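You operate a simulated robot arm through the tools that you are given. There is no shell and no other tool. Be economical: measure what you need, move in short steps, check, and stop when the job is done.

You are at the controls of a simulated two-armed robot. One attempt, no reset.

TASK
Stack the 60 mm sight glass ring from the steel table on top of the 52 mm sight glass ring. Put the sound marker on the steel table away on the test wall shelf. Take the marked tub and leave it on the test bench shelf. Put the charge tin marked "No. 7" from the steel table on top of the spare sprocket and the charge tin labelled "No. 3" in the dust pan. Open the top drawer, take the brass sleeve and leave it inside tray and shut the drawer again. Take the door shim labelled "No. 4" from the island bench and leave it in the handled tray. Do these in any order. Set down upright: sound marker, marked tub, charge tin, door shim.

It is judged by the outcome, as a careful person would: the job done as asked, and still so three seconds after it is handed in. It fails if anything else is knocked over, pushed out of place, dropped, spilled or broken.

THE ROBOT
Two 7-joint arms with fingered hands on one trunk, on a base that drives. Base frame: it is fixed to the floor where the robot stands at the start and does not move with it; the origin is under the middle of the robot, x ahead of it, y to its left, z up. Readings come in m, degrees, newtons and seconds.
The left shoulder is at the start at [0.02, 0.208, 1.173], the right one opposite. Places, roughly: brass sleeve (5x5x4 cm) [2.6, 1.8, 0.3]; charge tin [1.5, -0.5, 0.75]; door shim [2.75, 2, 0.75]; dust pan (19x13x11 cm) [2.1, -0.7, 0.7]; handled tray (28x17x11 cm) [2.4, 2, 0.8]; spare sprocket (8x8x5 cm) [2.3, -0.9, 0.7]; test bench shelf [5.2, -0.1, 0.2]; test wall shelf [5.4, -0.1, 1.3]; top drawer [-0.9, -1.4, 0.6]; top drawer tray [-1, -1.4, 0.6]. Payload 5 kg a hand.
Tool frame (each hand has its own): the origin (TCP) lies between the finger pads and is the grasp point; the fingertips stand 0.048 m ahead of it; z points along the fingers, y is the line along which they close. Largest opening 0.16 m; the body of the gripper starts 0.056 m behind the TCP. The gripper is a hand of 4 fingers: y runs from the thumb to the fingers, the wrist lies at [-0.026, -0.142, -0.252] in the tool frame.
Orientation is that of the tool frame in the base frame, as a unit quaternion [x, y, z, w]. With the fingers straight down and the wrist toward the robot, the tool's x, y and z point along [0, 1, 0], [1, 0, 0] and [0, 0, -1] of the base frame.

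THE INTERFACE
- The arms move only by the tool play_rows. It takes "left_commands", "right_commands" or both (then of equal length, played together; a hand with none holds still); each is a list that holds one entry, the list of rows, each a list of 6 numbers: the shift along the base's x, y, z in units of 40 mm (1.0 is 40 mm), then the turn, a rotation vector about the base's x, y, z in units of 4 degrees (1.0 is 4 degrees). In form: [[[dx, dy, dz, rx, ry, rz], ...]]. A call has 1 to 12 rows; each row shifts and turns the commanded pose from where the row before left it. A call with a number of a shift or a turn outside -1 to 1 is refused whole. A row lasts 0.2 s, in which the tool goes at most 0.05 m and 8.6 degrees; a call with a longer step from one row to the next is refused whole. Where a pose cannot be reached the arm comes as near as it can. A force on the tool above 40 N (or 10 N above the force at the start of the call, whichever is more), or a blocked arm, ends the call early, and 0.2 s more pass. In this call time passes only in rows, and 0.2 s behind the last. It gives the time, the measured TCP pose, the force on the tool (base axes), the opening and the grip force at its end, in the units of the frame above (readings bear some noise), with the torque about the TCP (base axes, N m) and any sound that the robot's microphone picked up.
- Cameras (640 x 400 px; columns grow to the right, rows downward): "scene" is now at [0.0877, -0.0263, 1.3431]; the picture's right is [-0.31, -0.95, 0.00], its down [-0.69, 0.23, -0.68] and it looks along [0.65, -0.21, -0.73] (base axes); focal length 268 px, centre (320, 200). "left" rides on the left gripper at [-0.087, -0.133, -0.189] in its tool frame; the picture's right is [-0.83, -0.26, 0.49], its down [0.51, -0.71, 0.49] and it looks along [0.22, 0.66, 0.72] (tool axes); focal length 238 px, centre (320, 200). "right" rides on the right gripper at [0.087, -0.133, -0.189] in its tool frame; the picture's right is [-0.83, 0.26, -0.49], its down [-0.51, -0.71, 0.49] and it looks along [-0.22, 0.66, 0.72] (tool axes); focal length 238 px, centre (320, 200). There is no depth. A picture from a camera that has moved, and an enlarged one, comes with that camera's place and axes in the base frame and with its lens.
- camera(camera): a new picture of that camera. The clock stands still meanwhile.
- move_column(by): slides the trunk up (or, below 0, down) by that many m; the arms and the scene camera ride with it, the base frame stays. It gives what a move gives, with no picture.
- drive_base(legs): drives the robot by 1 to 6 legs, each [ahead, left, turn to the left] in m, m and degrees, along the robot's own axes; the way and the turn of a leg run together, so that a leg with both is an arc; at most 1.5 m and 180 degrees a leg. The arms and the cameras ride along, it lands a little off, and it stops where it bumps. It gives what a move gives.
- set_fingers(index, middle, ring, thumb_bend, thumb_turn, hand): sets how far each is bent, from 0 (flat) to 100 (curled in); at 30 the hand is open as for a grip, at 70 the pads meet at the TCP. One left out holds its place. A second passes; each finger stops where it meets its share of the squeeze, and holds until it gets a number again. It is the only way to open and close the hand. It gives what a move gives, with no picture; readings hold the bend of each and the force on the fingers (four entries, about 0 where the hand has none), thumb and palm. thumb_turn goes from beside the hand (0) to across from the fingers (100), as for a grip.
- pan_tilt(pan, tilt): turns the head with the scene camera to pan (to the left, within 86 degrees either way) and tilt (down, from -29 to 69), counted from straight ahead of the robot. It gives what a move gives.
- inspect(camera, box): a new picture of the part [left, top, right, bottom] of that camera's present view, enlarged. The clock stands still meanwhile.
- sign_off(): hands the job in; it is judged then, once.

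Work in short steps. Places have to be worked out from the pictures, the camera data and where the tool is seen: move nearer, look again, correct. Check each grasp and each placing, and mend what went wrong. You have 483 turns and 238 pictures in all, those below and enlarged ones among them. Open the grippers and draw the arms clear of the work before you hand the job in, unless the task says otherwise; then end with one line.

The tools are called after "Call:" as name(argument=value, ...) on one line, values as JSON. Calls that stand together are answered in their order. play_rows: Moves the arms, as the interface text tells. Its arguments: {"type":"object","properties":{"left_commands":{"type":"array","items":{"type":"array","items":{"type":"array","items":{"type":"number"}}}},"right_commands":{"type":"array","items":{"type":"array","items":{"type":"array","items":{"type":"number"}}}}},"required":[]} The other tools are called the same way: move_column (by) slides the trunk up or down; set_fingers (index, middle, ring, thumb_bend, thumb_turn, hand) moves the fingers one by one; drive_base (legs) drives the base; pan_tilt (pan, tilt) turns the head that bears the scene camera; camera (camera) takes a picture; inspect (camera, box) takes an enlarged picture of a part of a camera's view; sign_off () hands the job in.

At the start:

```text
clock: 0.0
left_position: [0.6737, 0.1271, 0.9137]
left_ee_rot: [0.707, 0.707, -0.001, 0.0]
left_ft_force: [-0.3, 0.3, 0.2]
left_wrist_torque: [0.0, -0.01, 0.0]
left_gripper_width: 0.1593
left_grip_force: 0.1
left_shape: jaw
left_bend: [30.0, 30.0, 30.0, 30.0, 98.0]
left_finger forces: [0.0, 0.0, 0.0, 0.0, 0.0, 0.1]
right_position: [0.4989, -0.4365, 0.9295]
right_ee_rot: [0.707, 0.707, 0.001, 0.0]
right_ft_force: [0.6, -0.7, 0.1]
right_wrist_torque: [-0.04, -0.02, 0.02]
right_gripper_width: 0.1595
right_grip_force: 0.1
right_shape: jaw
right_bend: [30.0, 30.0, 30.0, 30.0, 98.0]
right_finger forces: [0.0, 0.0, 0.0, 0.0, 0.1, 0.0]
trunk travel left (down, up): [-0.175, 0.515]
robot x, y, heading: [0.0041, 0.003, -0.1]
head pan, tilt: [-18.1, 46.9]
```

scene: 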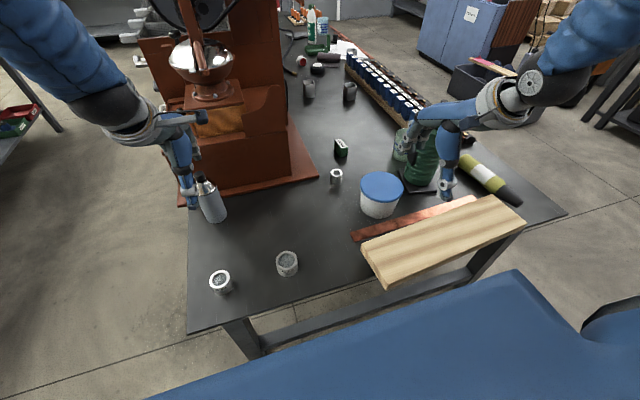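
right: 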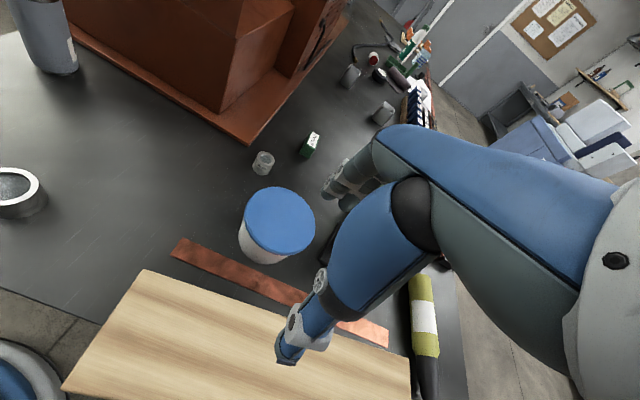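
left: 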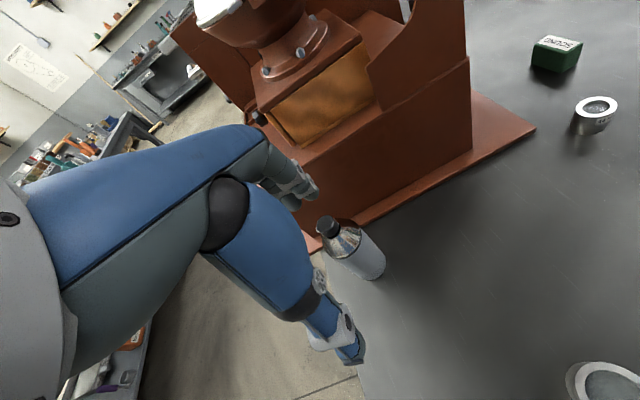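

I'll look closer at the steel table in front of me first.

Call:
inspect(camera="scene", box=[180, 130, 420, 300])

Call:
inspect(camera="scene", box=[270, 0, 480, 130])

```text
2.35 times, centred on (300, 215) of scene
camera zoom: at [0.0877, -0.0263, 1.3431], right [-0.31, -0.95, 0.0], down [-0.69, 0.23, -0.68], along [0.65, -0.21, -0.73], focal length 630 px, centre (367, 165)
```

zoom: 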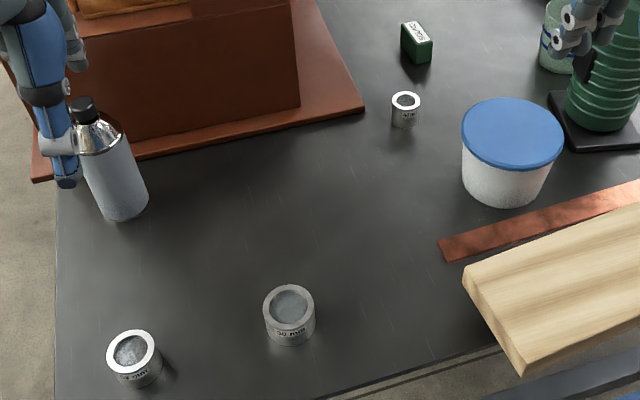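

```text
3.05 times, centred on (375, 65) of scene
camera zoom: at [0.0877, -0.0263, 1.3431], right [-0.31, -0.95, 0.0], down [-0.69, 0.23, -0.68], along [0.65, -0.21, -0.73], focal length 816 px, centre (152, 611)
```

zoom: 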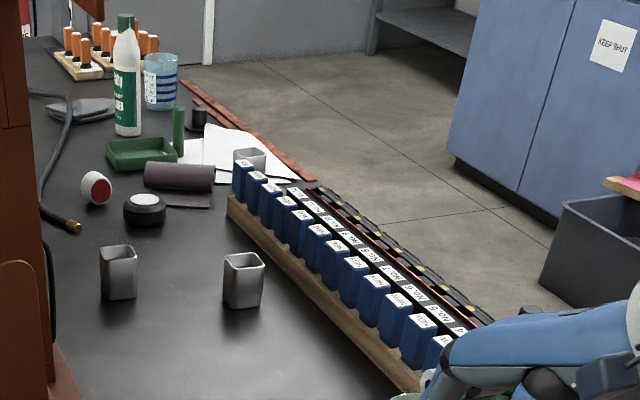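

Three rings visible; zoom on the labels.

Call:
inspect(camera="scene", box=[205, 245, 305, 305])

Call:
inspect(camera="scene", box=[320, 130, 370, 190])

Call:
inspect(camera="scene", box=[345, 40, 445, 110])

```text
6.40 times, centred on (255, 275) of scene
camera zoom: at [0.0877, -0.0263, 1.3431], right [-0.31, -0.95, 0.0], down [-0.69, 0.23, -0.68], along [0.65, -0.21, -0.73], focal length 1713 px, centre (736, -280)
```

zoom: 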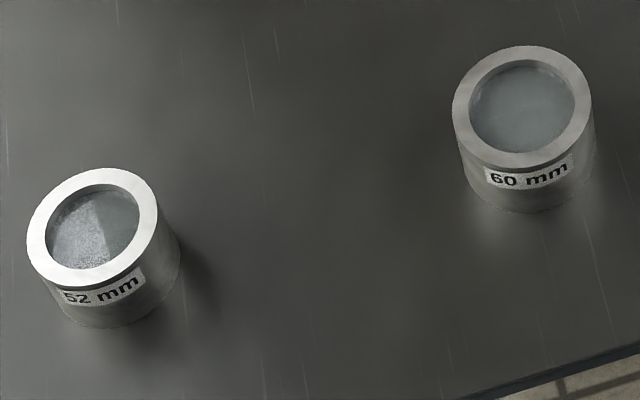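

```text
6.67 times, centred on (345, 160) of scene
camera zoom: at [0.0877, -0.0263, 1.3431], right [-0.31, -0.95, 0.0], down [-0.69, 0.23, -0.68], along [0.65, -0.21, -0.73], focal length 1785 px, centre (153, 467)
```

zoom: 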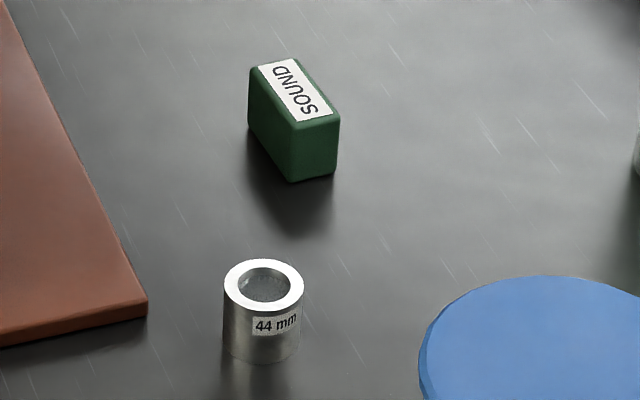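

```text
5.71 times, centred on (395, 75) of scene
camera zoom: at [0.0877, -0.0263, 1.3431], right [-0.31, -0.95, 0.0], down [-0.69, 0.23, -0.68], along [0.65, -0.21, -0.73], focal length 1530 px, centre (-109, 914)
```

zoom: 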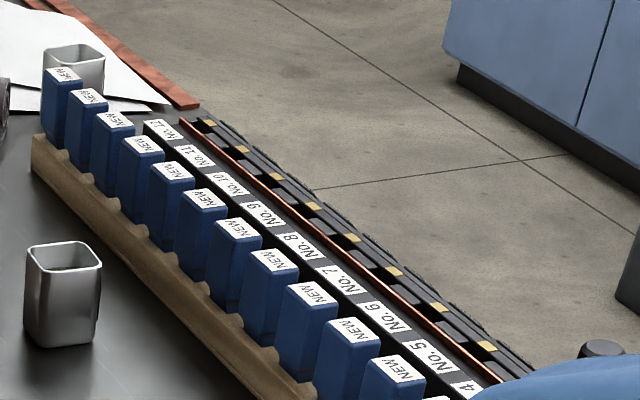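

Take a survey of the room.

Call:
pan_tilt(pan=0, tilt=15)

Call:
camera(camera="scene")

Call:
pan_tilt(pan=80, tilt=25)

Call:
camera(camera="scene")

Call:
pan_tilt(pan=-80, tilt=25)

Call:
camera(camera="scene")

```text
clock: 1.0
left_position: [0.6745, 0.1254, 0.9139]
left_ee_rot: [0.707, 0.707, 0.001, -0.001]
left_ft_force: [0.3, -0.8, -0.2]
left_wrist_torque: [0.01, 0.01, 0.0]
left_gripper_width: 0.1596
left_grip_force: 0.1
left_shape: jaw
left_bend: [30.0, 30.0, 30.0, 30.0, 98.0]
left_finger forces: [0.1, 0.0, 0.1, 0.1, 0.0, 0.0]
right_position: [0.4994, -0.4363, 0.9297]
right_ee_rot: [0.707, 0.707, 0.0, 0.0]
right_ft_force: [0.0, -0.3, -0.3]
right_wrist_torque: [-0.01, 0.04, 0.01]
right_gripper_width: 0.1598
right_grip_force: 0.0
right_shape: jaw
right_bend: [30.0, 30.0, 30.0, 30.0, 98.0]
right_finger forces: [0.0, 0.0, 0.1, 0.1, 0.0, 0.0]
trunk travel left (down, up): [-0.175, 0.515]
robot x, y, heading: [-0.001, -0.0021, -0.2]
head pan, tilt: [0.0, 15.0]
```

```text
229 pictures are left
camera scene: at [0.1053, -0.0015, 1.3926], right [0.0, -1.0, 0.0], down [-0.26, 0.0, -0.97], along [0.97, 0.0, -0.26], focal length 268 px, centre (320, 200)
```

scene: 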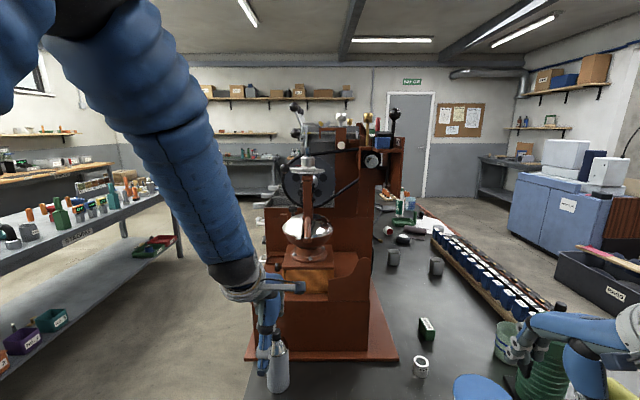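

```text
clock: 2.5
left_position: [0.6739, 0.1259, 0.9139]
left_ee_rot: [0.707, 0.708, 0.0, 0.0]
left_ft_force: [0.3, 0.5, -0.4]
left_wrist_torque: [-0.01, 0.02, 0.0]
left_gripper_width: 0.1594
left_grip_force: 0.0
left_shape: jaw
left_bend: [30.0, 30.0, 30.0, 30.0, 98.0]
left_finger forces: [0.1, 0.0, 0.0, 0.1, 0.0, 0.1]
right_position: [0.4978, -0.437, 0.9304]
right_ee_rot: [0.708, 0.707, 0.0, 0.0]
right_ft_force: [-0.4, -0.7, -0.8]
right_wrist_torque: [0.03, 0.0, -0.02]
right_gripper_width: 0.1595
right_grip_force: 0.0
right_shape: jaw
right_bend: [30.0, 30.0, 30.0, 30.0, 98.0]
right_finger forces: [0.0, 0.1, 0.0, 0.1, 0.0, 0.0]
trunk travel left (down, up): [-0.175, 0.515]
robot x, y, heading: [-0.0005, -0.0021, -0.3]
head pan, tilt: [80.0, 25.0]
```

```text
228 pictures are left
camera scene: at [0.028, 0.0892, 1.3765], right [0.98, -0.17, 0.0], down [-0.07, -0.42, -0.91], along [0.16, 0.89, -0.42], focal length 268 px, centre (320, 200)
```

scene: 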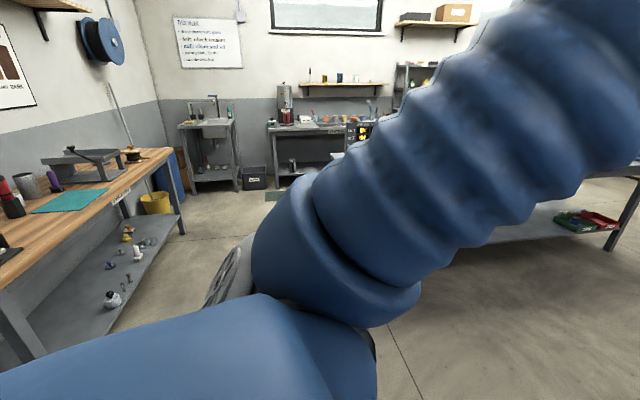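

```text
clock: 5.0
left_position: [0.6742, 0.1259, 0.9141]
left_ee_rot: [0.707, 0.707, 0.0, 0.0]
left_ft_force: [0.2, -0.3, 0.6]
left_wrist_torque: [0.03, -0.02, 0.02]
left_gripper_width: 0.1595
left_grip_force: 0.0
left_shape: jaw
left_bend: [30.0, 30.0, 30.0, 30.0, 98.0]
left_finger forces: [0.0, 0.1, 0.1, 0.0, 0.0, 0.0]
right_position: [0.4971, -0.4368, 0.9306]
right_ee_rot: [0.707, 0.707, 0.0, 0.0]
right_ft_force: [0.0, -0.8, -0.1]
right_wrist_torque: [-0.02, 0.0, -0.01]
right_gripper_width: 0.1596
right_grip_force: 0.0
right_shape: jaw
right_bend: [30.0, 30.0, 30.0, 30.0, 98.0]
right_finger forces: [0.1, 0.0, 0.0, 0.0, 0.0, 0.0]
trunk travel left (down, up): [-0.175, 0.515]
robot x, y, heading: [-0.0015, 0.0021, 0.0]
head pan, tilt: [-80.0, 25.0]
```

```text
227 pictures are left
camera scene: at [0.028, -0.0922, 1.3764], right [-0.98, -0.17, 0.0], down [-0.07, 0.42, -0.91], along [0.16, -0.89, -0.42], focal length 268 px, centre (320, 200)
```

scene: 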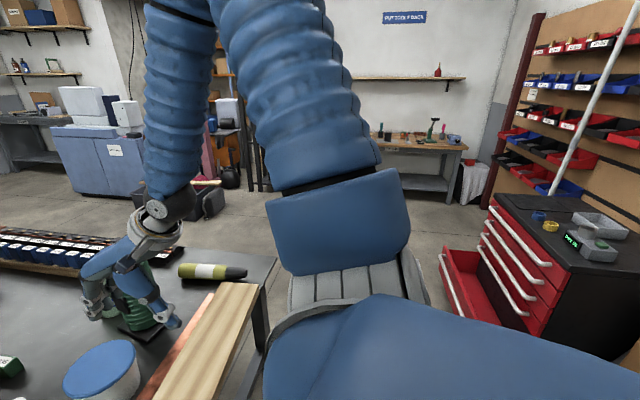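

The rings are close in front: 60 mm ring near [0.48,-0.06], 52 mm near [0.47,0.11]. I'll move the left hand high over the 60 mm ring and look.

Call:
play_rows(left_commands=[[[-0.8, -0.78, 0.2, 0, 0, 0], [-0.8, -0.78, 0, 0, 0, 0], [-0.8, -0.78, 0, 0, 0, 0], [-0.8, -0.78, 0, 0, 0, 0], [-0.8, -0.78, 0, 0, 0, 0], [-0.8, -0.78, 0, 0, 0, 0]]])

Call:
pan_tilt(pan=0, tilt=60)

Call:
camera(camera="left")

Call:
camera(camera="scene")

```text
clock: 6.4
left_position: [0.4818, -0.0594, 0.9236]
left_ee_rot: [0.707, 0.707, 0.0, 0.0]
left_ft_force: [0.6, -0.6, 0.6]
left_wrist_torque: [0.03, -0.04, 0.02]
left_gripper_width: 0.1597
left_grip_force: 0.0
left_shape: jaw
left_bend: [30.0, 30.0, 30.0, 30.0, 97.0]
left_finger forces: [0.1, 0.0, 0.0, 0.1, 0.1, 0.0]
right_position: [0.4973, -0.4367, 0.9298]
right_ee_rot: [0.707, 0.707, 0.0, 0.0]
right_ft_force: [0.2, -0.9, 0.0]
right_wrist_torque: [0.02, -0.01, 0.01]
right_gripper_width: 0.1598
right_grip_force: 0.0
right_shape: jaw
right_bend: [30.0, 30.0, 30.0, 30.0, 98.0]
right_finger forces: [0.1, 0.0, 0.0, 0.1, 0.1, 0.1]
trunk travel left (down, up): [-0.175, 0.515]
robot x, y, heading: [0.0014, 0.0, -0.1]
head pan, tilt: [-80.0, 25.0]
```

```text
clock: 7.9
left_position: [0.4818, -0.0598, 0.9231]
left_ee_rot: [0.707, 0.707, 0.001, 0.0]
left_ft_force: [-0.3, -0.3, -0.2]
left_wrist_torque: [0.0, -0.01, 0.04]
left_gripper_width: 0.1599
left_grip_force: 0.1
left_shape: jaw
left_bend: [30.0, 30.0, 30.0, 30.0, 97.0]
left_finger forces: [0.1, 0.0, 0.0, 0.0, 0.0, 0.0]
right_position: [0.4973, -0.4363, 0.9309]
right_ee_rot: [0.707, 0.707, 0.0, -0.001]
right_ft_force: [-0.1, 0.6, 1.0]
right_wrist_torque: [0.01, -0.01, -0.01]
right_gripper_width: 0.1593
right_grip_force: 0.0
right_shape: jaw
right_bend: [30.0, 30.0, 30.0, 30.0, 98.0]
right_finger forces: [0.0, 0.0, 0.0, 0.0, 0.1, 0.0]
trunk travel left (down, up): [-0.175, 0.515]
robot x, y, heading: [-0.0, 0.0019, 0.1]
head pan, tilt: [0.0, 60.0]
```

```text
226 pictures are left
camera left: at [0.3494, -0.1456, 1.1117], right [-0.26, -0.83, -0.49], down [-0.71, 0.51, -0.49], along [0.66, 0.22, -0.72], focal length 238 px, centre (320, 200)
```

left: 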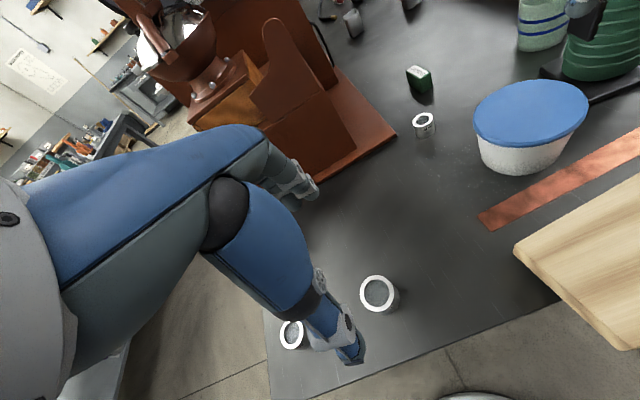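

```text
225 pictures are left
camera scene: at [0.0785, -0.0016, 1.3264], right [0.0, -1.0, 0.0], down [-0.87, 0.0, -0.5], along [0.5, 0.0, -0.87], focal length 268 px, centre (320, 200)
```

scene: 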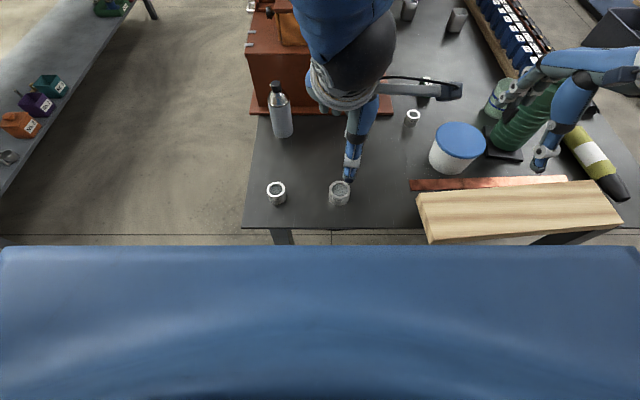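

The rings triangulate: 60 mm top at [0.478,-0.057,0.696], 52 mm at [0.474,0.12]. A grey piece near the hand puzzles me; zoom.

Call:
inspect(camera="scene", box=[250, 40, 490, 215])

```text
2.29 times, centred on (370, 128) of scene
camera zoom: at [0.0785, -0.0016, 1.3264], right [0.0, -1.0, 0.0], down [-0.87, 0.0, -0.5], along [0.5, 0.0, -0.87], focal length 612 px, centre (206, 366)
```

zoom: 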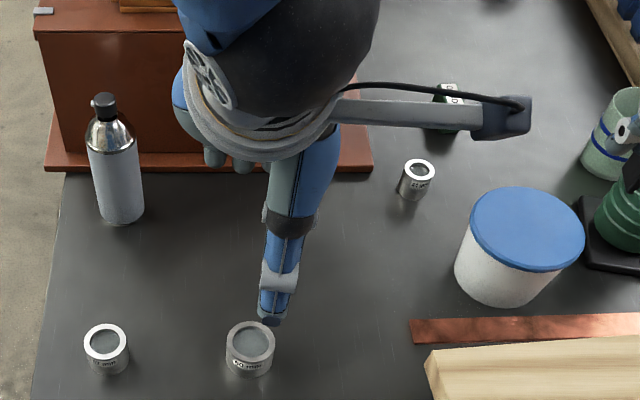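

The hand is above the ring, with the camera bracket to the side. Lower straight to TCP z≈0.71.

Call:
play_rows(left_commands=[[[-0.1, 0.06, -0.9, 0, 0, 0], [0, 0, -0.9, 0, 0, 0], [0, 0, -0.9, 0, 0, 0], [0, 0, -0.9, 0, 0, 0], [0, 0, -0.9, 0, 0, 0], [0, 0, -0.8, 0, 0, 0]]])

Call:
camera(camera="scene")

Call:
camera(camera="left")

```text
clock: 9.3
left_position: [0.4796, -0.0584, 0.709]
left_ee_rot: [0.707, 0.708, 0.001, 0.001]
left_ft_force: [1.1, -0.4, 0.4]
left_wrist_torque: [0.0, 0.08, -0.02]
left_gripper_width: 0.16
left_grip_force: 0.1
left_shape: jaw
left_bend: [30.0, 30.0, 30.0, 30.0, 97.0]
left_finger forces: [0.1, 0.0, 0.0, 0.1, 0.1, 0.0]
right_position: [0.4982, -0.4371, 0.9314]
right_ee_rot: [0.707, 0.707, 0.0, 0.0]
right_ft_force: [0.5, -0.7, 0.1]
right_wrist_torque: [0.02, 0.04, 0.02]
right_gripper_width: 0.1597
right_grip_force: 0.0
right_shape: jaw
right_bend: [30.0, 30.0, 30.0, 30.0, 98.0]
right_finger forces: [0.0, 0.1, 0.1, 0.0, 0.1, 0.1]
trunk travel left (down, up): [-0.175, 0.515]
robot x, y, heading: [-0.0029, 0.0016, -0.0]
head pan, tilt: [0.0, 60.0]
```

```text
223 pictures are left
camera scene: at [0.079, -0.0017, 1.3263], right [0.0, -1.0, 0.0], down [-0.87, 0.0, -0.5], along [0.5, 0.0, -0.87], focal length 268 px, centre (320, 200)
```

scene: 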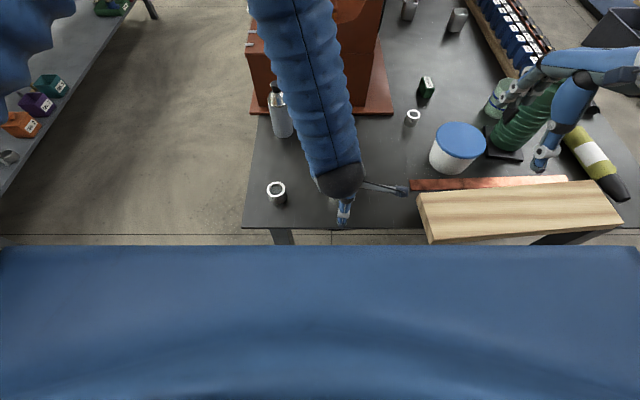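

```text
222 pictures are left
camera left: at [0.3469, -0.1452, 0.8989], right [-0.26, -0.83, -0.49], down [-0.71, 0.51, -0.49], along [0.66, 0.22, -0.72], focal length 238 px, centre (320, 200)
```

left: 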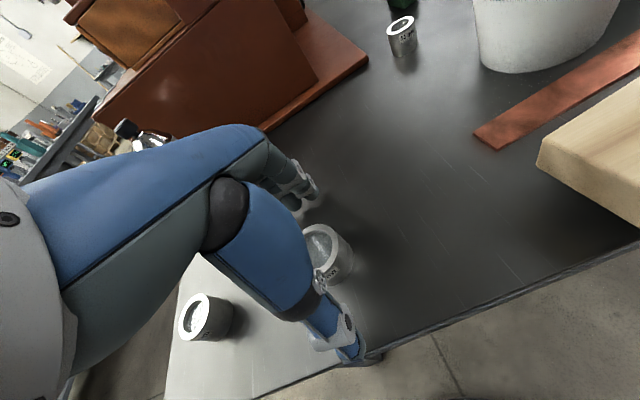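

The ring sits between thumb and fingers. Close.

Call:
set_fingers(hand="left", index=50, middle=50, ring=50, thumb_bend=50)

Call:
set_fingers(hand="left", index=66, middle=66, ring=66, thumb_bend=66)

Call:
camera(camera="left")

```text
clock: 10.3
left_position: [0.4784, -0.0586, 0.7094]
left_ee_rot: [0.707, 0.707, 0.0, -0.001]
left_ft_force: [-0.1, -0.2, 0.2]
left_wrist_torque: [-0.04, 0.01, -0.05]
left_gripper_width: 0.0921
left_grip_force: 0.1
left_shape: fingers
left_bend: [50.0, 50.0, 50.0, 50.0, 97.0]
left_finger forces: [0.1, 0.1, 0.1, 0.1, 0.1, 0.0]
right_position: [0.4988, -0.4374, 0.9313]
right_ee_rot: [0.707, 0.707, 0.0, 0.0]
right_ft_force: [0.7, 0.2, -0.1]
right_wrist_torque: [0.04, -0.02, 0.02]
right_gripper_width: 0.1598
right_grip_force: 0.1
right_shape: jaw
right_bend: [30.0, 30.0, 30.0, 30.0, 98.0]
right_finger forces: [0.0, 0.0, 0.0, 0.1, 0.0, 0.0]
trunk travel left (down, up): [-0.175, 0.515]
robot x, y, heading: [0.0047, 0.0024, -0.2]
head pan, tilt: [0.0, 60.0]
```

```text
clock: 11.3
left_position: [0.4794, -0.0595, 0.7102]
left_ee_rot: [0.707, 0.707, 0.0, -0.001]
left_ft_force: [1.2, -0.4, 2.4]
left_wrist_torque: [0.04, 0.05, -0.07]
left_gripper_width: 0.0613
left_grip_force: 17.3
left_shape: fingers
left_bend: [59.0, 62.0, 66.0, 58.0, 96.0]
left_finger forces: [9.2, 8.4, 0.0, 0.0, 17.5, 0.0]
right_position: [0.4994, -0.4375, 0.9315]
right_ee_rot: [0.706, 0.708, 0.001, -0.001]
right_ft_force: [-0.3, -0.2, 0.2]
right_wrist_torque: [0.01, -0.01, -0.01]
right_gripper_width: 0.1597
right_grip_force: 0.0
right_shape: jaw
right_bend: [30.0, 30.0, 30.0, 30.0, 98.0]
right_finger forces: [0.0, 0.0, 0.0, 0.0, 0.0, 0.1]
trunk travel left (down, up): [-0.175, 0.515]
robot x, y, heading: [0.0009, 0.004, 0.0]
head pan, tilt: [0.0, 60.0]
```

```text
221 pictures are left
camera left: at [0.3463, -0.1451, 0.8994], right [-0.26, -0.83, -0.49], down [-0.71, 0.51, -0.49], along [0.66, 0.22, -0.72], focal length 238 px, centre (320, 200)
```

left: 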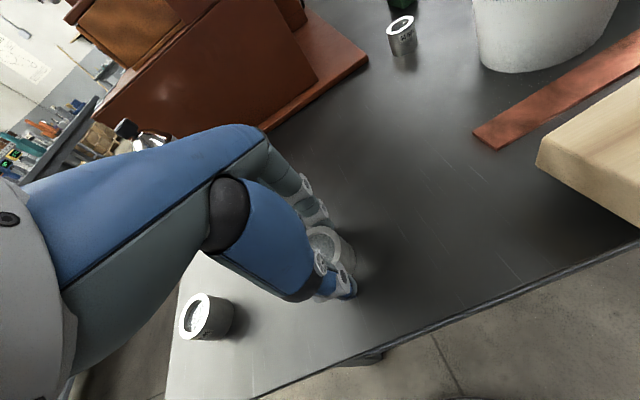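

Gripped (61 mm, 17 N). Lift and check.

Call:
play_rows(left_commands=[[[0, 0, 0.5, 0, 0, 0], [0, 0, 0.8, 0, 0, 0], [0, 0, 0.7, 0, 0, 0]]])

Call:
camera(camera="left")

```text
clock: 12.1
left_position: [0.4779, -0.058, 0.7905]
left_ee_rot: [0.706, 0.708, -0.001, 0.0]
left_ft_force: [-0.7, 0.0, -1.7]
left_wrist_torque: [0.01, -0.07, -0.01]
left_gripper_width: 0.061
left_grip_force: 17.3
left_shape: fingers
left_bend: [59.0, 62.0, 66.0, 58.0, 96.0]
left_finger forces: [9.1, 7.6, 0.0, 0.0, 17.5, 0.0]
right_position: [0.4982, -0.4367, 0.9306]
right_ee_rot: [0.707, 0.707, 0.0, 0.0]
right_ft_force: [-0.4, 0.0, -0.1]
right_wrist_torque: [0.03, -0.03, -0.02]
right_gripper_width: 0.1595
right_grip_force: 0.1
right_shape: jaw
right_bend: [30.0, 30.0, 30.0, 30.0, 98.0]
right_finger forces: [0.0, 0.0, 0.0, 0.1, 0.0, 0.0]
trunk travel left (down, up): [-0.175, 0.515]
robot x, y, heading: [-0.0032, -0.0008, -0.0]
head pan, tilt: [0.0, 60.0]
```

```text
220 pictures are left
camera left: at [0.346, -0.145, 0.9789], right [-0.26, -0.83, -0.49], down [-0.71, 0.51, -0.49], along [0.65, 0.22, -0.72], focal length 238 px, centre (320, 200)
```

left: 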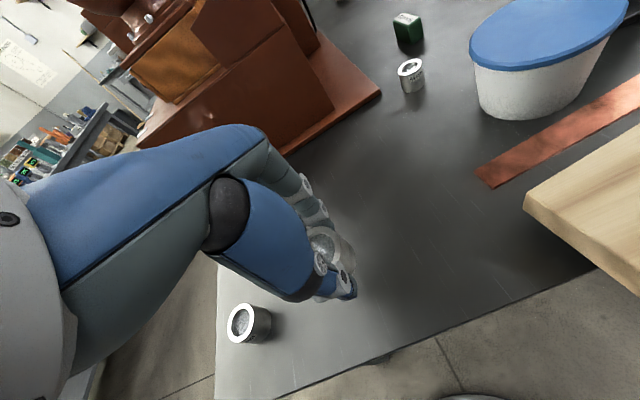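

Ring held. Zoom on the 52 mm ring and on the held one to get an accurate offset.

Call:
inspect(camera="scene", box=[240, 150, 400, 250])

Call:
inspect(camera="left", box=[210, 200, 370, 350])

```text
4.00 times, centred on (320, 200) of scene
camera zoom: at [0.0781, -0.0013, 1.3264], right [0.0, -1.0, 0.0], down [-0.87, 0.0, -0.5], along [0.5, 0.0, -0.87], focal length 1071 px, centre (320, 200)
```

zoom: 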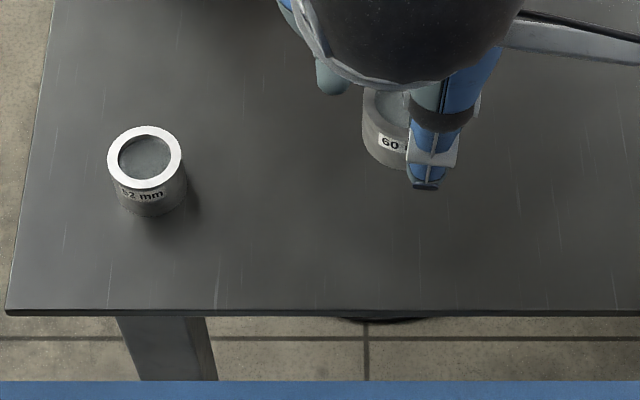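

```text
2.67 times, centred on (290, 275) of left
camera zoom: at [0.346, -0.145, 0.9789], right [-0.26, -0.83, -0.49], down [-0.71, 0.51, -0.49], along [0.65, 0.22, -0.72], focal length 636 px, centre (400, 0)
```

zoom: 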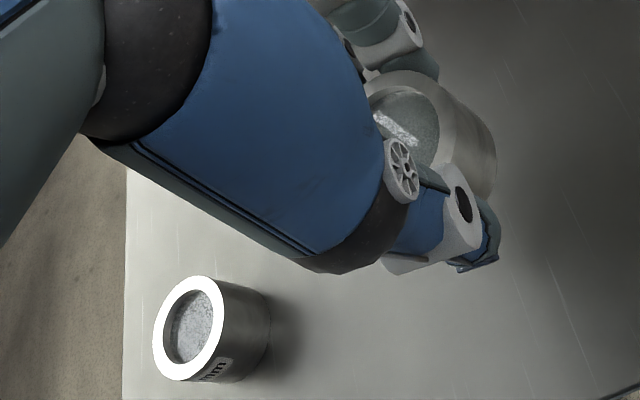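

Offset from held ring to 52 mm ring: about +0.1785 in y, +0.001 in x. Move over it at height and check.

Call:
play_rows(left_commands=[[[0.02, 0.9, 0.1, 0, 0, 0], [0, 0.9, 0, 0, 0, 0], [0, 0.9, 0, 0, 0, 0], [0, 0.9, 0, 0, 0, 0], [0, 0.86, 0, 0, 0, 0]]])

Call:
inspect(camera="scene", box=[220, 150, 340, 225])

Call:
inspect(camera="left", box=[260, 170, 420, 320])

```text
clock: 13.3
left_position: [0.4809, 0.1214, 0.7913]
left_ee_rot: [0.707, 0.707, 0.0, 0.001]
left_ft_force: [-0.3, 1.1, -1.3]
left_wrist_torque: [-0.07, -0.01, 0.0]
left_gripper_width: 0.061
left_grip_force: 17.2
left_shape: fingers
left_bend: [59.0, 62.0, 66.0, 58.0, 96.0]
left_finger forces: [9.0, 7.3, 0.0, 0.0, 17.1, 0.0]
right_position: [0.4972, -0.436, 0.931]
right_ee_rot: [0.707, 0.707, 0.0, 0.0]
right_ft_force: [-0.1, 0.3, 0.7]
right_wrist_torque: [-0.11, -0.03, -0.01]
right_gripper_width: 0.1593
right_grip_force: 0.2
right_shape: jaw
right_bend: [30.0, 30.0, 30.0, 30.0, 98.0]
right_finger forces: [0.1, 0.0, 0.0, 0.0, 0.0, 0.0]
trunk travel left (down, up): [-0.175, 0.515]
robot x, y, heading: [0.0029, -0.001, -0.1]
head pan, tilt: [0.0, 60.0]
```

```text
5.33 times, centred on (280, 188) of scene
camera zoom: at [0.0786, -0.0004, 1.3264], right [0.0, -1.0, 0.0], down [-0.87, 0.0, -0.5], along [0.5, 0.0, -0.87], focal length 1428 px, centre (533, 267)
```

zoom: 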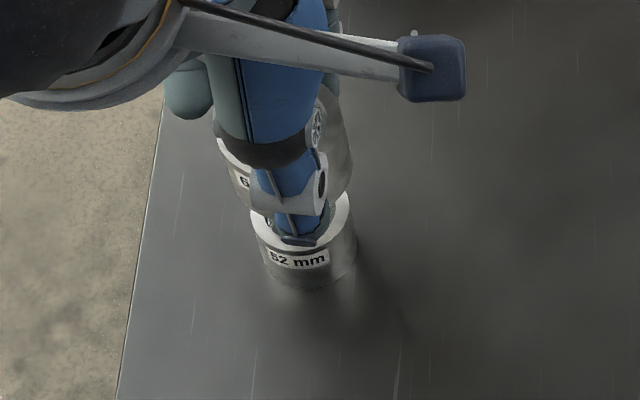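

```text
2.67 times, centred on (340, 245) of left
camera zoom: at [0.3473, 0.0345, 0.983], right [-0.26, -0.84, -0.49], down [-0.71, 0.51, -0.49], along [0.66, 0.22, -0.72], focal length 636 px, centre (267, 80)
```

zoom: 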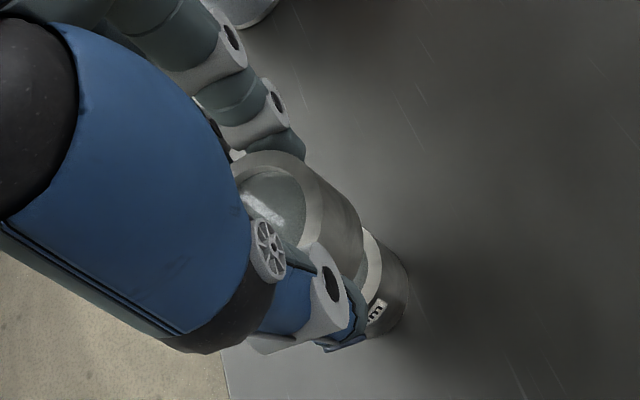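

Well aligned within ~2 mm. Descend to just above contact.

Call:
play_rows(left_commands=[[[-0.03, 0.03, -0.4, 0, 0, 0], [0, 0, -0.35, 0, 0, 0], [0, 0, -0.2, 0, 0, 0]]])

Call:
inspect(camera="left", box=[260, 170, 420, 320])

```text
clock: 14.1
left_position: [0.4775, 0.1225, 0.7533]
left_ee_rot: [0.707, 0.707, -0.001, 0.0]
left_ft_force: [1.2, -0.1, -1.4]
left_wrist_torque: [-0.05, 0.02, -0.01]
left_gripper_width: 0.0614
left_grip_force: 16.8
left_shape: fingers
left_bend: [59.0, 62.0, 66.0, 58.0, 96.0]
left_finger forces: [9.1, 7.4, 0.1, 0.0, 17.1, 0.0]
right_position: [0.4983, -0.4372, 0.9312]
right_ee_rot: [0.707, 0.707, 0.0, 0.0]
right_ft_force: [-0.5, -0.4, -1.6]
right_wrist_torque: [-0.03, 0.01, -0.03]
right_gripper_width: 0.1594
right_grip_force: 0.0
right_shape: jaw
right_bend: [30.0, 30.0, 30.0, 30.0, 98.0]
right_finger forces: [0.0, 0.0, 0.0, 0.0, 0.0, 0.1]
trunk travel left (down, up): [-0.175, 0.515]
robot x, y, heading: [-0.0008, 0.0006, -0.1]
head pan, tilt: [0.0, 60.0]
```

```text
2.67 times, centred on (340, 245) of left
camera zoom: at [0.3448, 0.0362, 0.944], right [-0.26, -0.83, -0.49], down [-0.71, 0.51, -0.49], along [0.66, 0.22, -0.72], focal length 636 px, centre (267, 80)
```

zoom: 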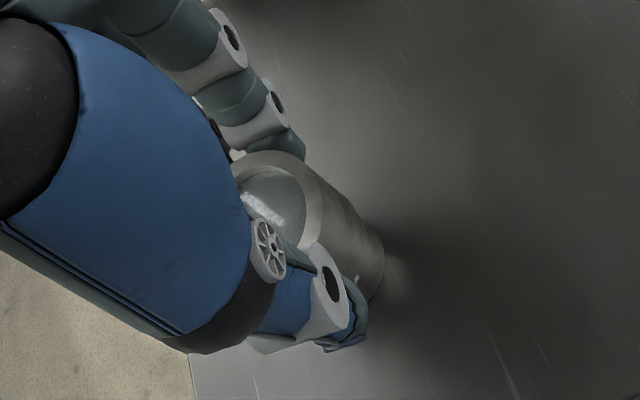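

Nearly touching and concentric. Lower in 2 mm steps while watching the force.

Call:
play_rows(left_commands=[[[0, 0, -0.05, 0, 0, 0], [0, 0, -0.05, 0, 0, 0]]])

```text
clock: 14.7
left_position: [0.4767, 0.122, 0.751]
left_ee_rot: [0.707, 0.707, 0.0, 0.0]
left_ft_force: [-0.1, -0.1, -1.2]
left_wrist_torque: [-0.01, 0.0, -0.02]
left_gripper_width: 0.061
left_grip_force: 16.2
left_shape: fingers
left_bend: [59.0, 62.0, 66.0, 58.0, 96.0]
left_finger forces: [9.1, 7.4, 0.0, 0.1, 17.2, 0.1]
right_position: [0.4972, -0.4363, 0.932]
right_ee_rot: [0.707, 0.707, 0.0, 0.0]
right_ft_force: [0.5, -0.9, -0.9]
right_wrist_torque: [0.03, 0.03, 0.01]
right_gripper_width: 0.1596
right_grip_force: 0.1
right_shape: jaw
right_bend: [30.0, 30.0, 30.0, 30.0, 98.0]
right_finger forces: [0.1, 0.0, 0.0, 0.1, 0.0, 0.0]
trunk travel left (down, up): [-0.175, 0.515]
robot x, y, heading: [0.0009, -0.0019, -0.1]
head pan, tilt: [0.0, 60.0]
```

Call:
play_rows(left_commands=[[[0, 0, -0.05, 0, 0, 0], [0, 0, -0.05, 0, 0, 0]]])

```text
clock: 15.3
left_position: [0.4773, 0.1215, 0.749]
left_ee_rot: [0.707, 0.707, 0.001, 0.0]
left_ft_force: [-0.8, -0.4, 17.5]
left_wrist_torque: [-0.04, 0.43, -0.02]
left_gripper_width: 0.0609
left_grip_force: 18.2
left_shape: fingers
left_bend: [60.0, 62.0, 66.0, 58.0, 96.0]
left_finger forces: [9.1, 8.2, 0.1, 0.0, 19.3, 0.0]
right_position: [0.4977, -0.4365, 0.9307]
right_ee_rot: [0.708, 0.707, 0.0, 0.0]
right_ft_force: [0.6, 1.1, 0.6]
right_wrist_torque: [-0.02, 0.01, 0.02]
right_gripper_width: 0.1595
right_grip_force: 0.2
right_shape: jaw
right_bend: [30.0, 30.0, 30.0, 30.0, 98.0]
right_finger forces: [0.0, 0.1, 0.0, 0.0, 0.0, 0.1]
trunk travel left (down, up): [-0.175, 0.515]
robot x, y, heading: [0.0023, 0.002, 0.1]
head pan, tilt: [0.0, 60.0]
```

Contact (17 N). Release by opening gently.

Call:
set_fingers(hand="left", index=52, middle=52, ring=52, thumb_bend=52)

Call:
set_fingers(hand="left", index=30, middle=30, ring=30, thumb_bend=30)

Call:
camera(camera="left")

```text
clock: 16.3
left_position: [0.4754, 0.1214, 0.7479]
left_ee_rot: [0.707, 0.707, 0.0, 0.0]
left_ft_force: [-0.2, 0.4, -0.5]
left_wrist_torque: [0.0, 0.03, 0.03]
left_gripper_width: 0.083
left_grip_force: 0.0
left_shape: fingers
left_bend: [52.0, 52.0, 52.0, 52.0, 97.0]
left_finger forces: [0.1, 0.0, 0.0, 0.0, 0.0, 0.0]
right_position: [0.4984, -0.4374, 0.9308]
right_ee_rot: [0.707, 0.707, 0.0, 0.0]
right_ft_force: [-1.0, 0.8, 0.8]
right_wrist_torque: [-0.01, 0.02, 0.01]
right_gripper_width: 0.1595
right_grip_force: 0.1
right_shape: jaw
right_bend: [30.0, 30.0, 30.0, 30.0, 98.0]
right_finger forces: [0.1, 0.0, 0.1, 0.0, 0.1, 0.1]
trunk travel left (down, up): [-0.175, 0.515]
robot x, y, heading: [0.0015, 0.0031, -0.1]
head pan, tilt: [0.0, 60.0]
```

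```text
clock: 17.3
left_position: [0.4778, 0.1211, 0.7476]
left_ee_rot: [0.707, 0.707, 0.0, 0.0]
left_ft_force: [0.0, 0.0, 0.2]
left_wrist_torque: [0.01, 0.0, 0.03]
left_gripper_width: 0.1699
left_grip_force: 0.0
left_shape: fingers
left_bend: [30.0, 30.0, 30.0, 30.0, 97.0]
left_finger forces: [0.0, 0.0, 0.1, 0.0, 0.0, 0.0]
right_position: [0.4972, -0.4366, 0.9306]
right_ee_rot: [0.707, 0.707, 0.0, 0.0]
right_ft_force: [-0.4, 0.4, 0.7]
right_wrist_torque: [0.02, -0.02, -0.01]
right_gripper_width: 0.1598
right_grip_force: 0.0
right_shape: jaw
right_bend: [30.0, 30.0, 30.0, 30.0, 98.0]
right_finger forces: [0.0, 0.1, 0.0, 0.0, 0.0, 0.1]
trunk travel left (down, up): [-0.175, 0.515]
robot x, y, heading: [0.001, 0.0013, 0.0]
head pan, tilt: [0.0, 60.0]
```

```text
214 pictures are left
camera left: at [0.3448, 0.0347, 0.937], right [-0.26, -0.83, -0.49], down [-0.71, 0.51, -0.49], along [0.66, 0.22, -0.72], focal length 238 px, centre (320, 200)
```

left: 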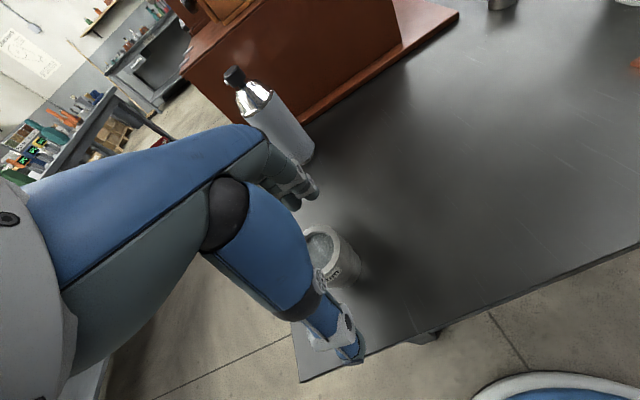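

Released. Lift straight up 0.2 m, then look at the stack.

Call:
play_rows(left_commands=[[[0, 0, 0.8, 0, 0, 0], [0, 0, 1, 0, 0, 0], [0, 0, 1, 0, 0, 0], [0, 0, 1, 0, 0, 0], [0, 0, 1, 0, 0, 0]]])

Call:
inspect(camera="scene", box=[220, 130, 340, 225])

```text
clock: 18.5
left_position: [0.4763, 0.1214, 0.9398]
left_ee_rot: [0.708, 0.706, 0.0, -0.001]
left_ft_force: [-1.1, 0.1, -0.3]
left_wrist_torque: [-0.01, -0.14, -0.01]
left_gripper_width: 0.1699
left_grip_force: 0.1
left_shape: fingers
left_bend: [30.0, 30.0, 30.0, 30.0, 97.0]
left_finger forces: [0.0, 0.1, 0.0, 0.1, 0.0, 0.1]
right_position: [0.4981, -0.4368, 0.931]
right_ee_rot: [0.707, 0.707, -0.001, 0.0]
right_ft_force: [-0.7, -0.3, 0.5]
right_wrist_torque: [0.0, -0.07, -0.03]
right_gripper_width: 0.1594
right_grip_force: 0.3
right_shape: jaw
right_bend: [30.0, 30.0, 30.0, 30.0, 98.0]
right_finger forces: [0.1, 0.0, 0.0, 0.0, 0.1, 0.0]
trunk travel left (down, up): [-0.175, 0.515]
robot x, y, heading: [-0.0006, -0.0039, -0.1]
head pan, tilt: [0.0, 60.0]
```

```text
4.21 times, centred on (280, 178) of scene
camera zoom: at [0.077, -0.0018, 1.3265], right [0.0, -1.0, 0.0], down [-0.87, 0.0, -0.5], along [0.5, 0.0, -0.87], focal length 1127 px, centre (488, 295)
```

zoom: 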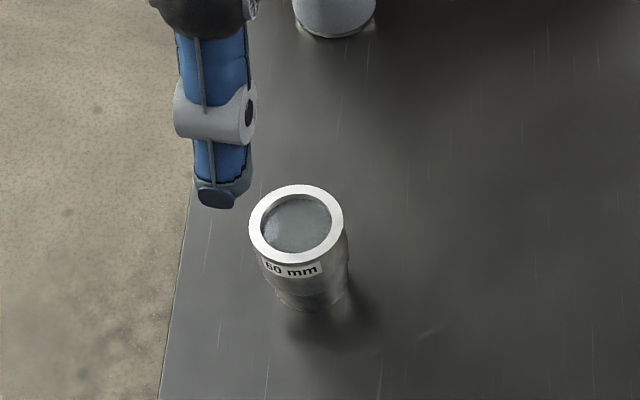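

Stack is good. Now raise the right hand out of view and check the tubs on the table.

Call:
play_rows(right_commands=[[[0, 0, 1, 0, 0, 0], [0, 0, 1, 0, 0, 0], [0, 0, 1, 0, 0, 0], [-1, 0, 0.5, 0, 0, 0], [-1, 0, 0, 0, 0, 0], [-1, 0, 0, 0, 0, 0]]])

Call:
pan_tilt(pan=-30, tilt=42)

Call:
camera(camera="scene")

```text
clock: 19.9
left_position: [0.4785, 0.1222, 0.9396]
left_ee_rot: [0.707, 0.707, 0.0, 0.0]
left_ft_force: [-0.5, -0.5, -0.1]
left_wrist_torque: [0.02, -0.04, 0.02]
left_gripper_width: 0.1699
left_grip_force: 0.1
left_shape: fingers
left_bend: [30.0, 30.0, 30.0, 30.0, 97.0]
left_finger forces: [0.1, 0.0, 0.0, 0.0, 0.1, 0.0]
right_position: [0.3898, -0.4472, 1.0794]
right_ee_rot: [0.707, 0.707, -0.001, -0.001]
right_ft_force: [-1.2, -0.8, -0.9]
right_wrist_torque: [0.05, -0.08, 0.05]
right_gripper_width: 0.1597
right_grip_force: 0.0
right_shape: jaw
right_bend: [30.0, 30.0, 30.0, 30.0, 97.0]
right_finger forces: [0.1, 0.0, 0.1, 0.1, 0.0, 0.1]
right hand out of reach, approached as far as the arm can: row 6
trunk travel left (down, up): [-0.175, 0.515]
robot x, y, heading: [-0.0011, 0.0024, 0.2]
head pan, tilt: [0.0, 60.0]
```

```text
clock: 20.8
left_position: [0.4801, 0.1224, 0.9407]
left_ee_rot: [0.707, 0.707, 0.0, -0.001]
left_ft_force: [0.2, -0.1, 0.0]
left_wrist_torque: [-0.03, 0.01, -0.02]
left_gripper_width: 0.1698
left_grip_force: 0.0
left_shape: fingers
left_bend: [30.0, 30.0, 30.0, 30.0, 97.0]
left_finger forces: [0.1, 0.1, 0.1, 0.0, 0.0, 0.0]
right_position: [0.3915, -0.4457, 1.0796]
right_ee_rot: [0.706, 0.708, 0.0, -0.001]
right_ft_force: [1.1, -0.1, 0.0]
right_wrist_torque: [0.0, 0.0, 0.05]
right_gripper_width: 0.1597
right_grip_force: 0.1
right_shape: jaw
right_bend: [30.0, 30.0, 30.0, 30.0, 97.0]
right_finger forces: [0.1, 0.1, 0.1, 0.0, 0.0, 0.0]
trunk travel left (down, up): [-0.175, 0.515]
robot x, y, heading: [0.0035, 0.0037, 0.1]
head pan, tilt: [-30.0, 42.0]
```

```text
212 pictures are left
camera scene: at [0.0843, -0.0431, 1.3501], right [-0.5, -0.87, 0.0], down [-0.58, 0.33, -0.74], along [0.64, -0.37, -0.67], focal length 268 px, centre (320, 200)
```

scene: 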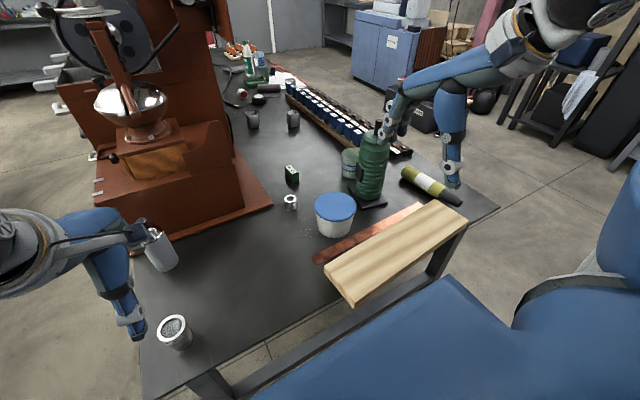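

Zoom on the three candidate tubs.

Call:
inspect(camera="scene", box=[310, 110, 410, 240])

Call:
inspect(camera="scene", box=[215, 20, 315, 130])

```text
3.08 times, centred on (360, 175) of scene
camera zoom: at [0.0843, -0.0431, 1.3501], right [-0.5, -0.87, 0.0], down [-0.58, 0.33, -0.74], along [0.64, -0.37, -0.67], focal length 824 px, centre (197, 277)
```

zoom: 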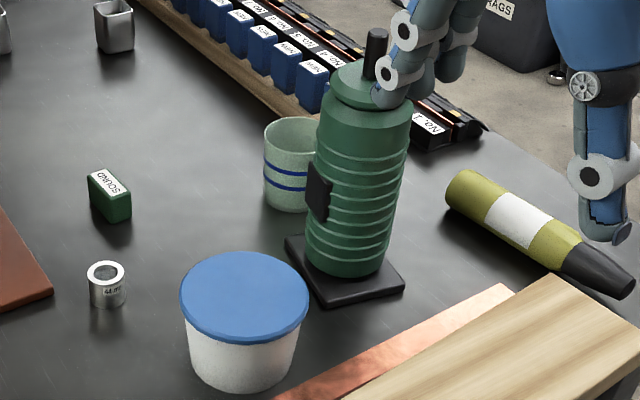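

```text
3.64 times, centred on (265, 75) of scene
camera zoom: at [0.0843, -0.0431, 1.3501], right [-0.5, -0.87, 0.0], down [-0.58, 0.33, -0.74], along [0.64, -0.37, -0.67], focal length 974 px, centre (520, 654)
```

zoom: 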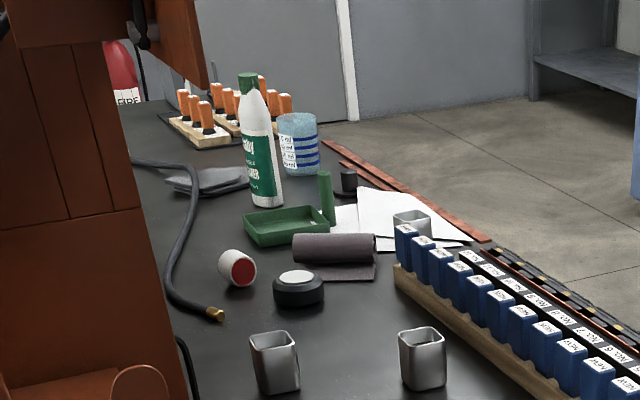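

The lidded tub here shows no mark from this side. Look at the lower shelf on my left, with its coloured tubs.

Call:
pan_tilt(pan=35, tilt=25)

Call:
camera(camera="scene")

```text
clock: 22.2
left_position: [0.4793, 0.1223, 0.9393]
left_ee_rot: [0.707, 0.707, 0.0, 0.001]
left_ft_force: [-0.1, -0.9, 0.7]
left_wrist_torque: [-0.01, -0.01, 0.0]
left_gripper_width: 0.1702
left_grip_force: 0.1
left_shape: fingers
left_bend: [30.0, 30.0, 30.0, 30.0, 97.0]
left_finger forces: [0.0, 0.1, 0.0, 0.0, 0.1, 0.0]
right_position: [0.3892, -0.4462, 1.0801]
right_ee_rot: [0.706, 0.708, 0.0, -0.002]
right_ft_force: [1.1, -0.4, -0.9]
right_wrist_torque: [0.02, -0.01, 0.03]
right_gripper_width: 0.1602
right_grip_force: 0.0
right_shape: jaw
right_bend: [30.0, 30.0, 30.0, 30.0, 97.0]
right_finger forces: [0.0, 0.0, 0.0, 0.0, 0.0, 0.0]
trunk travel left (down, up): [-0.175, 0.515]
robot x, y, heading: [0.003, 0.0012, 0.0]
head pan, tilt: [35.0, 25.0]
```

```text
209 pictures are left
camera scene: at [0.0873, 0.0514, 1.3764], right [0.57, -0.82, 0.0], down [-0.35, -0.24, -0.91], along [0.74, 0.52, -0.42], focal length 268 px, centre (320, 200)
```

scene: 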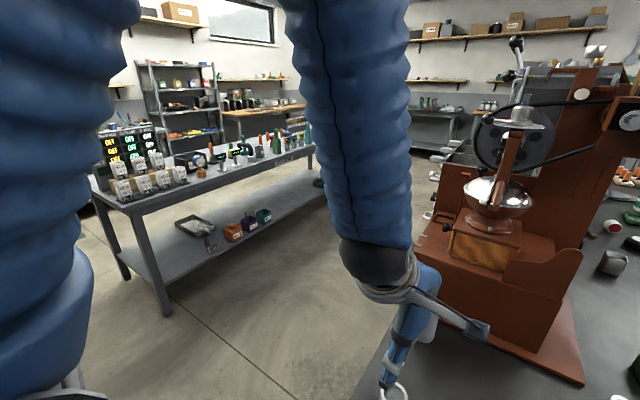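

Call:
inspect(camera="scene", box=[160, 180, 300, 270])

Call:
inspect(camera="scene", box=[95, 110, 325, 210])

```text
4.44 times, centred on (230, 225) of scene
camera zoom: at [0.0873, 0.0514, 1.3764], right [0.57, -0.82, 0.0], down [-0.35, -0.24, -0.91], along [0.74, 0.52, -0.42], focal length 1190 px, centre (720, 89)
```

zoom: 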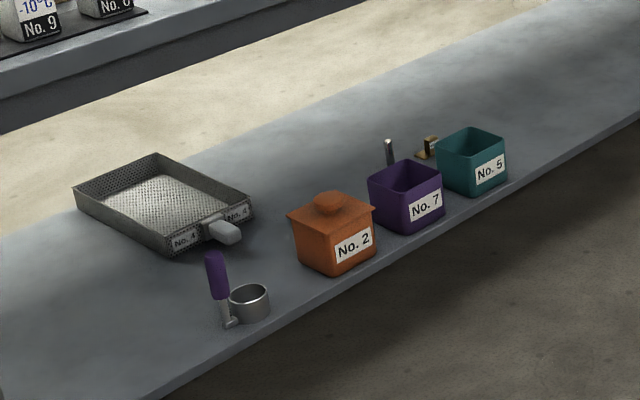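

```text
2.78 times, centred on (210, 160) of scene
camera zoom: at [0.0873, 0.0514, 1.3764], right [0.57, -0.82, 0.0], down [-0.35, -0.24, -0.91], along [0.74, 0.52, -0.42], focal length 745 px, centre (626, 311)
```

zoom: 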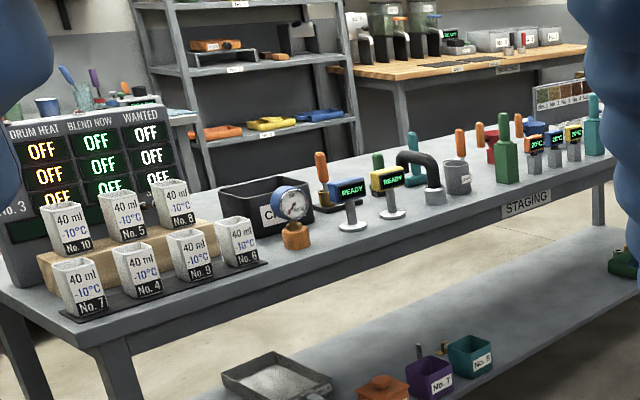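

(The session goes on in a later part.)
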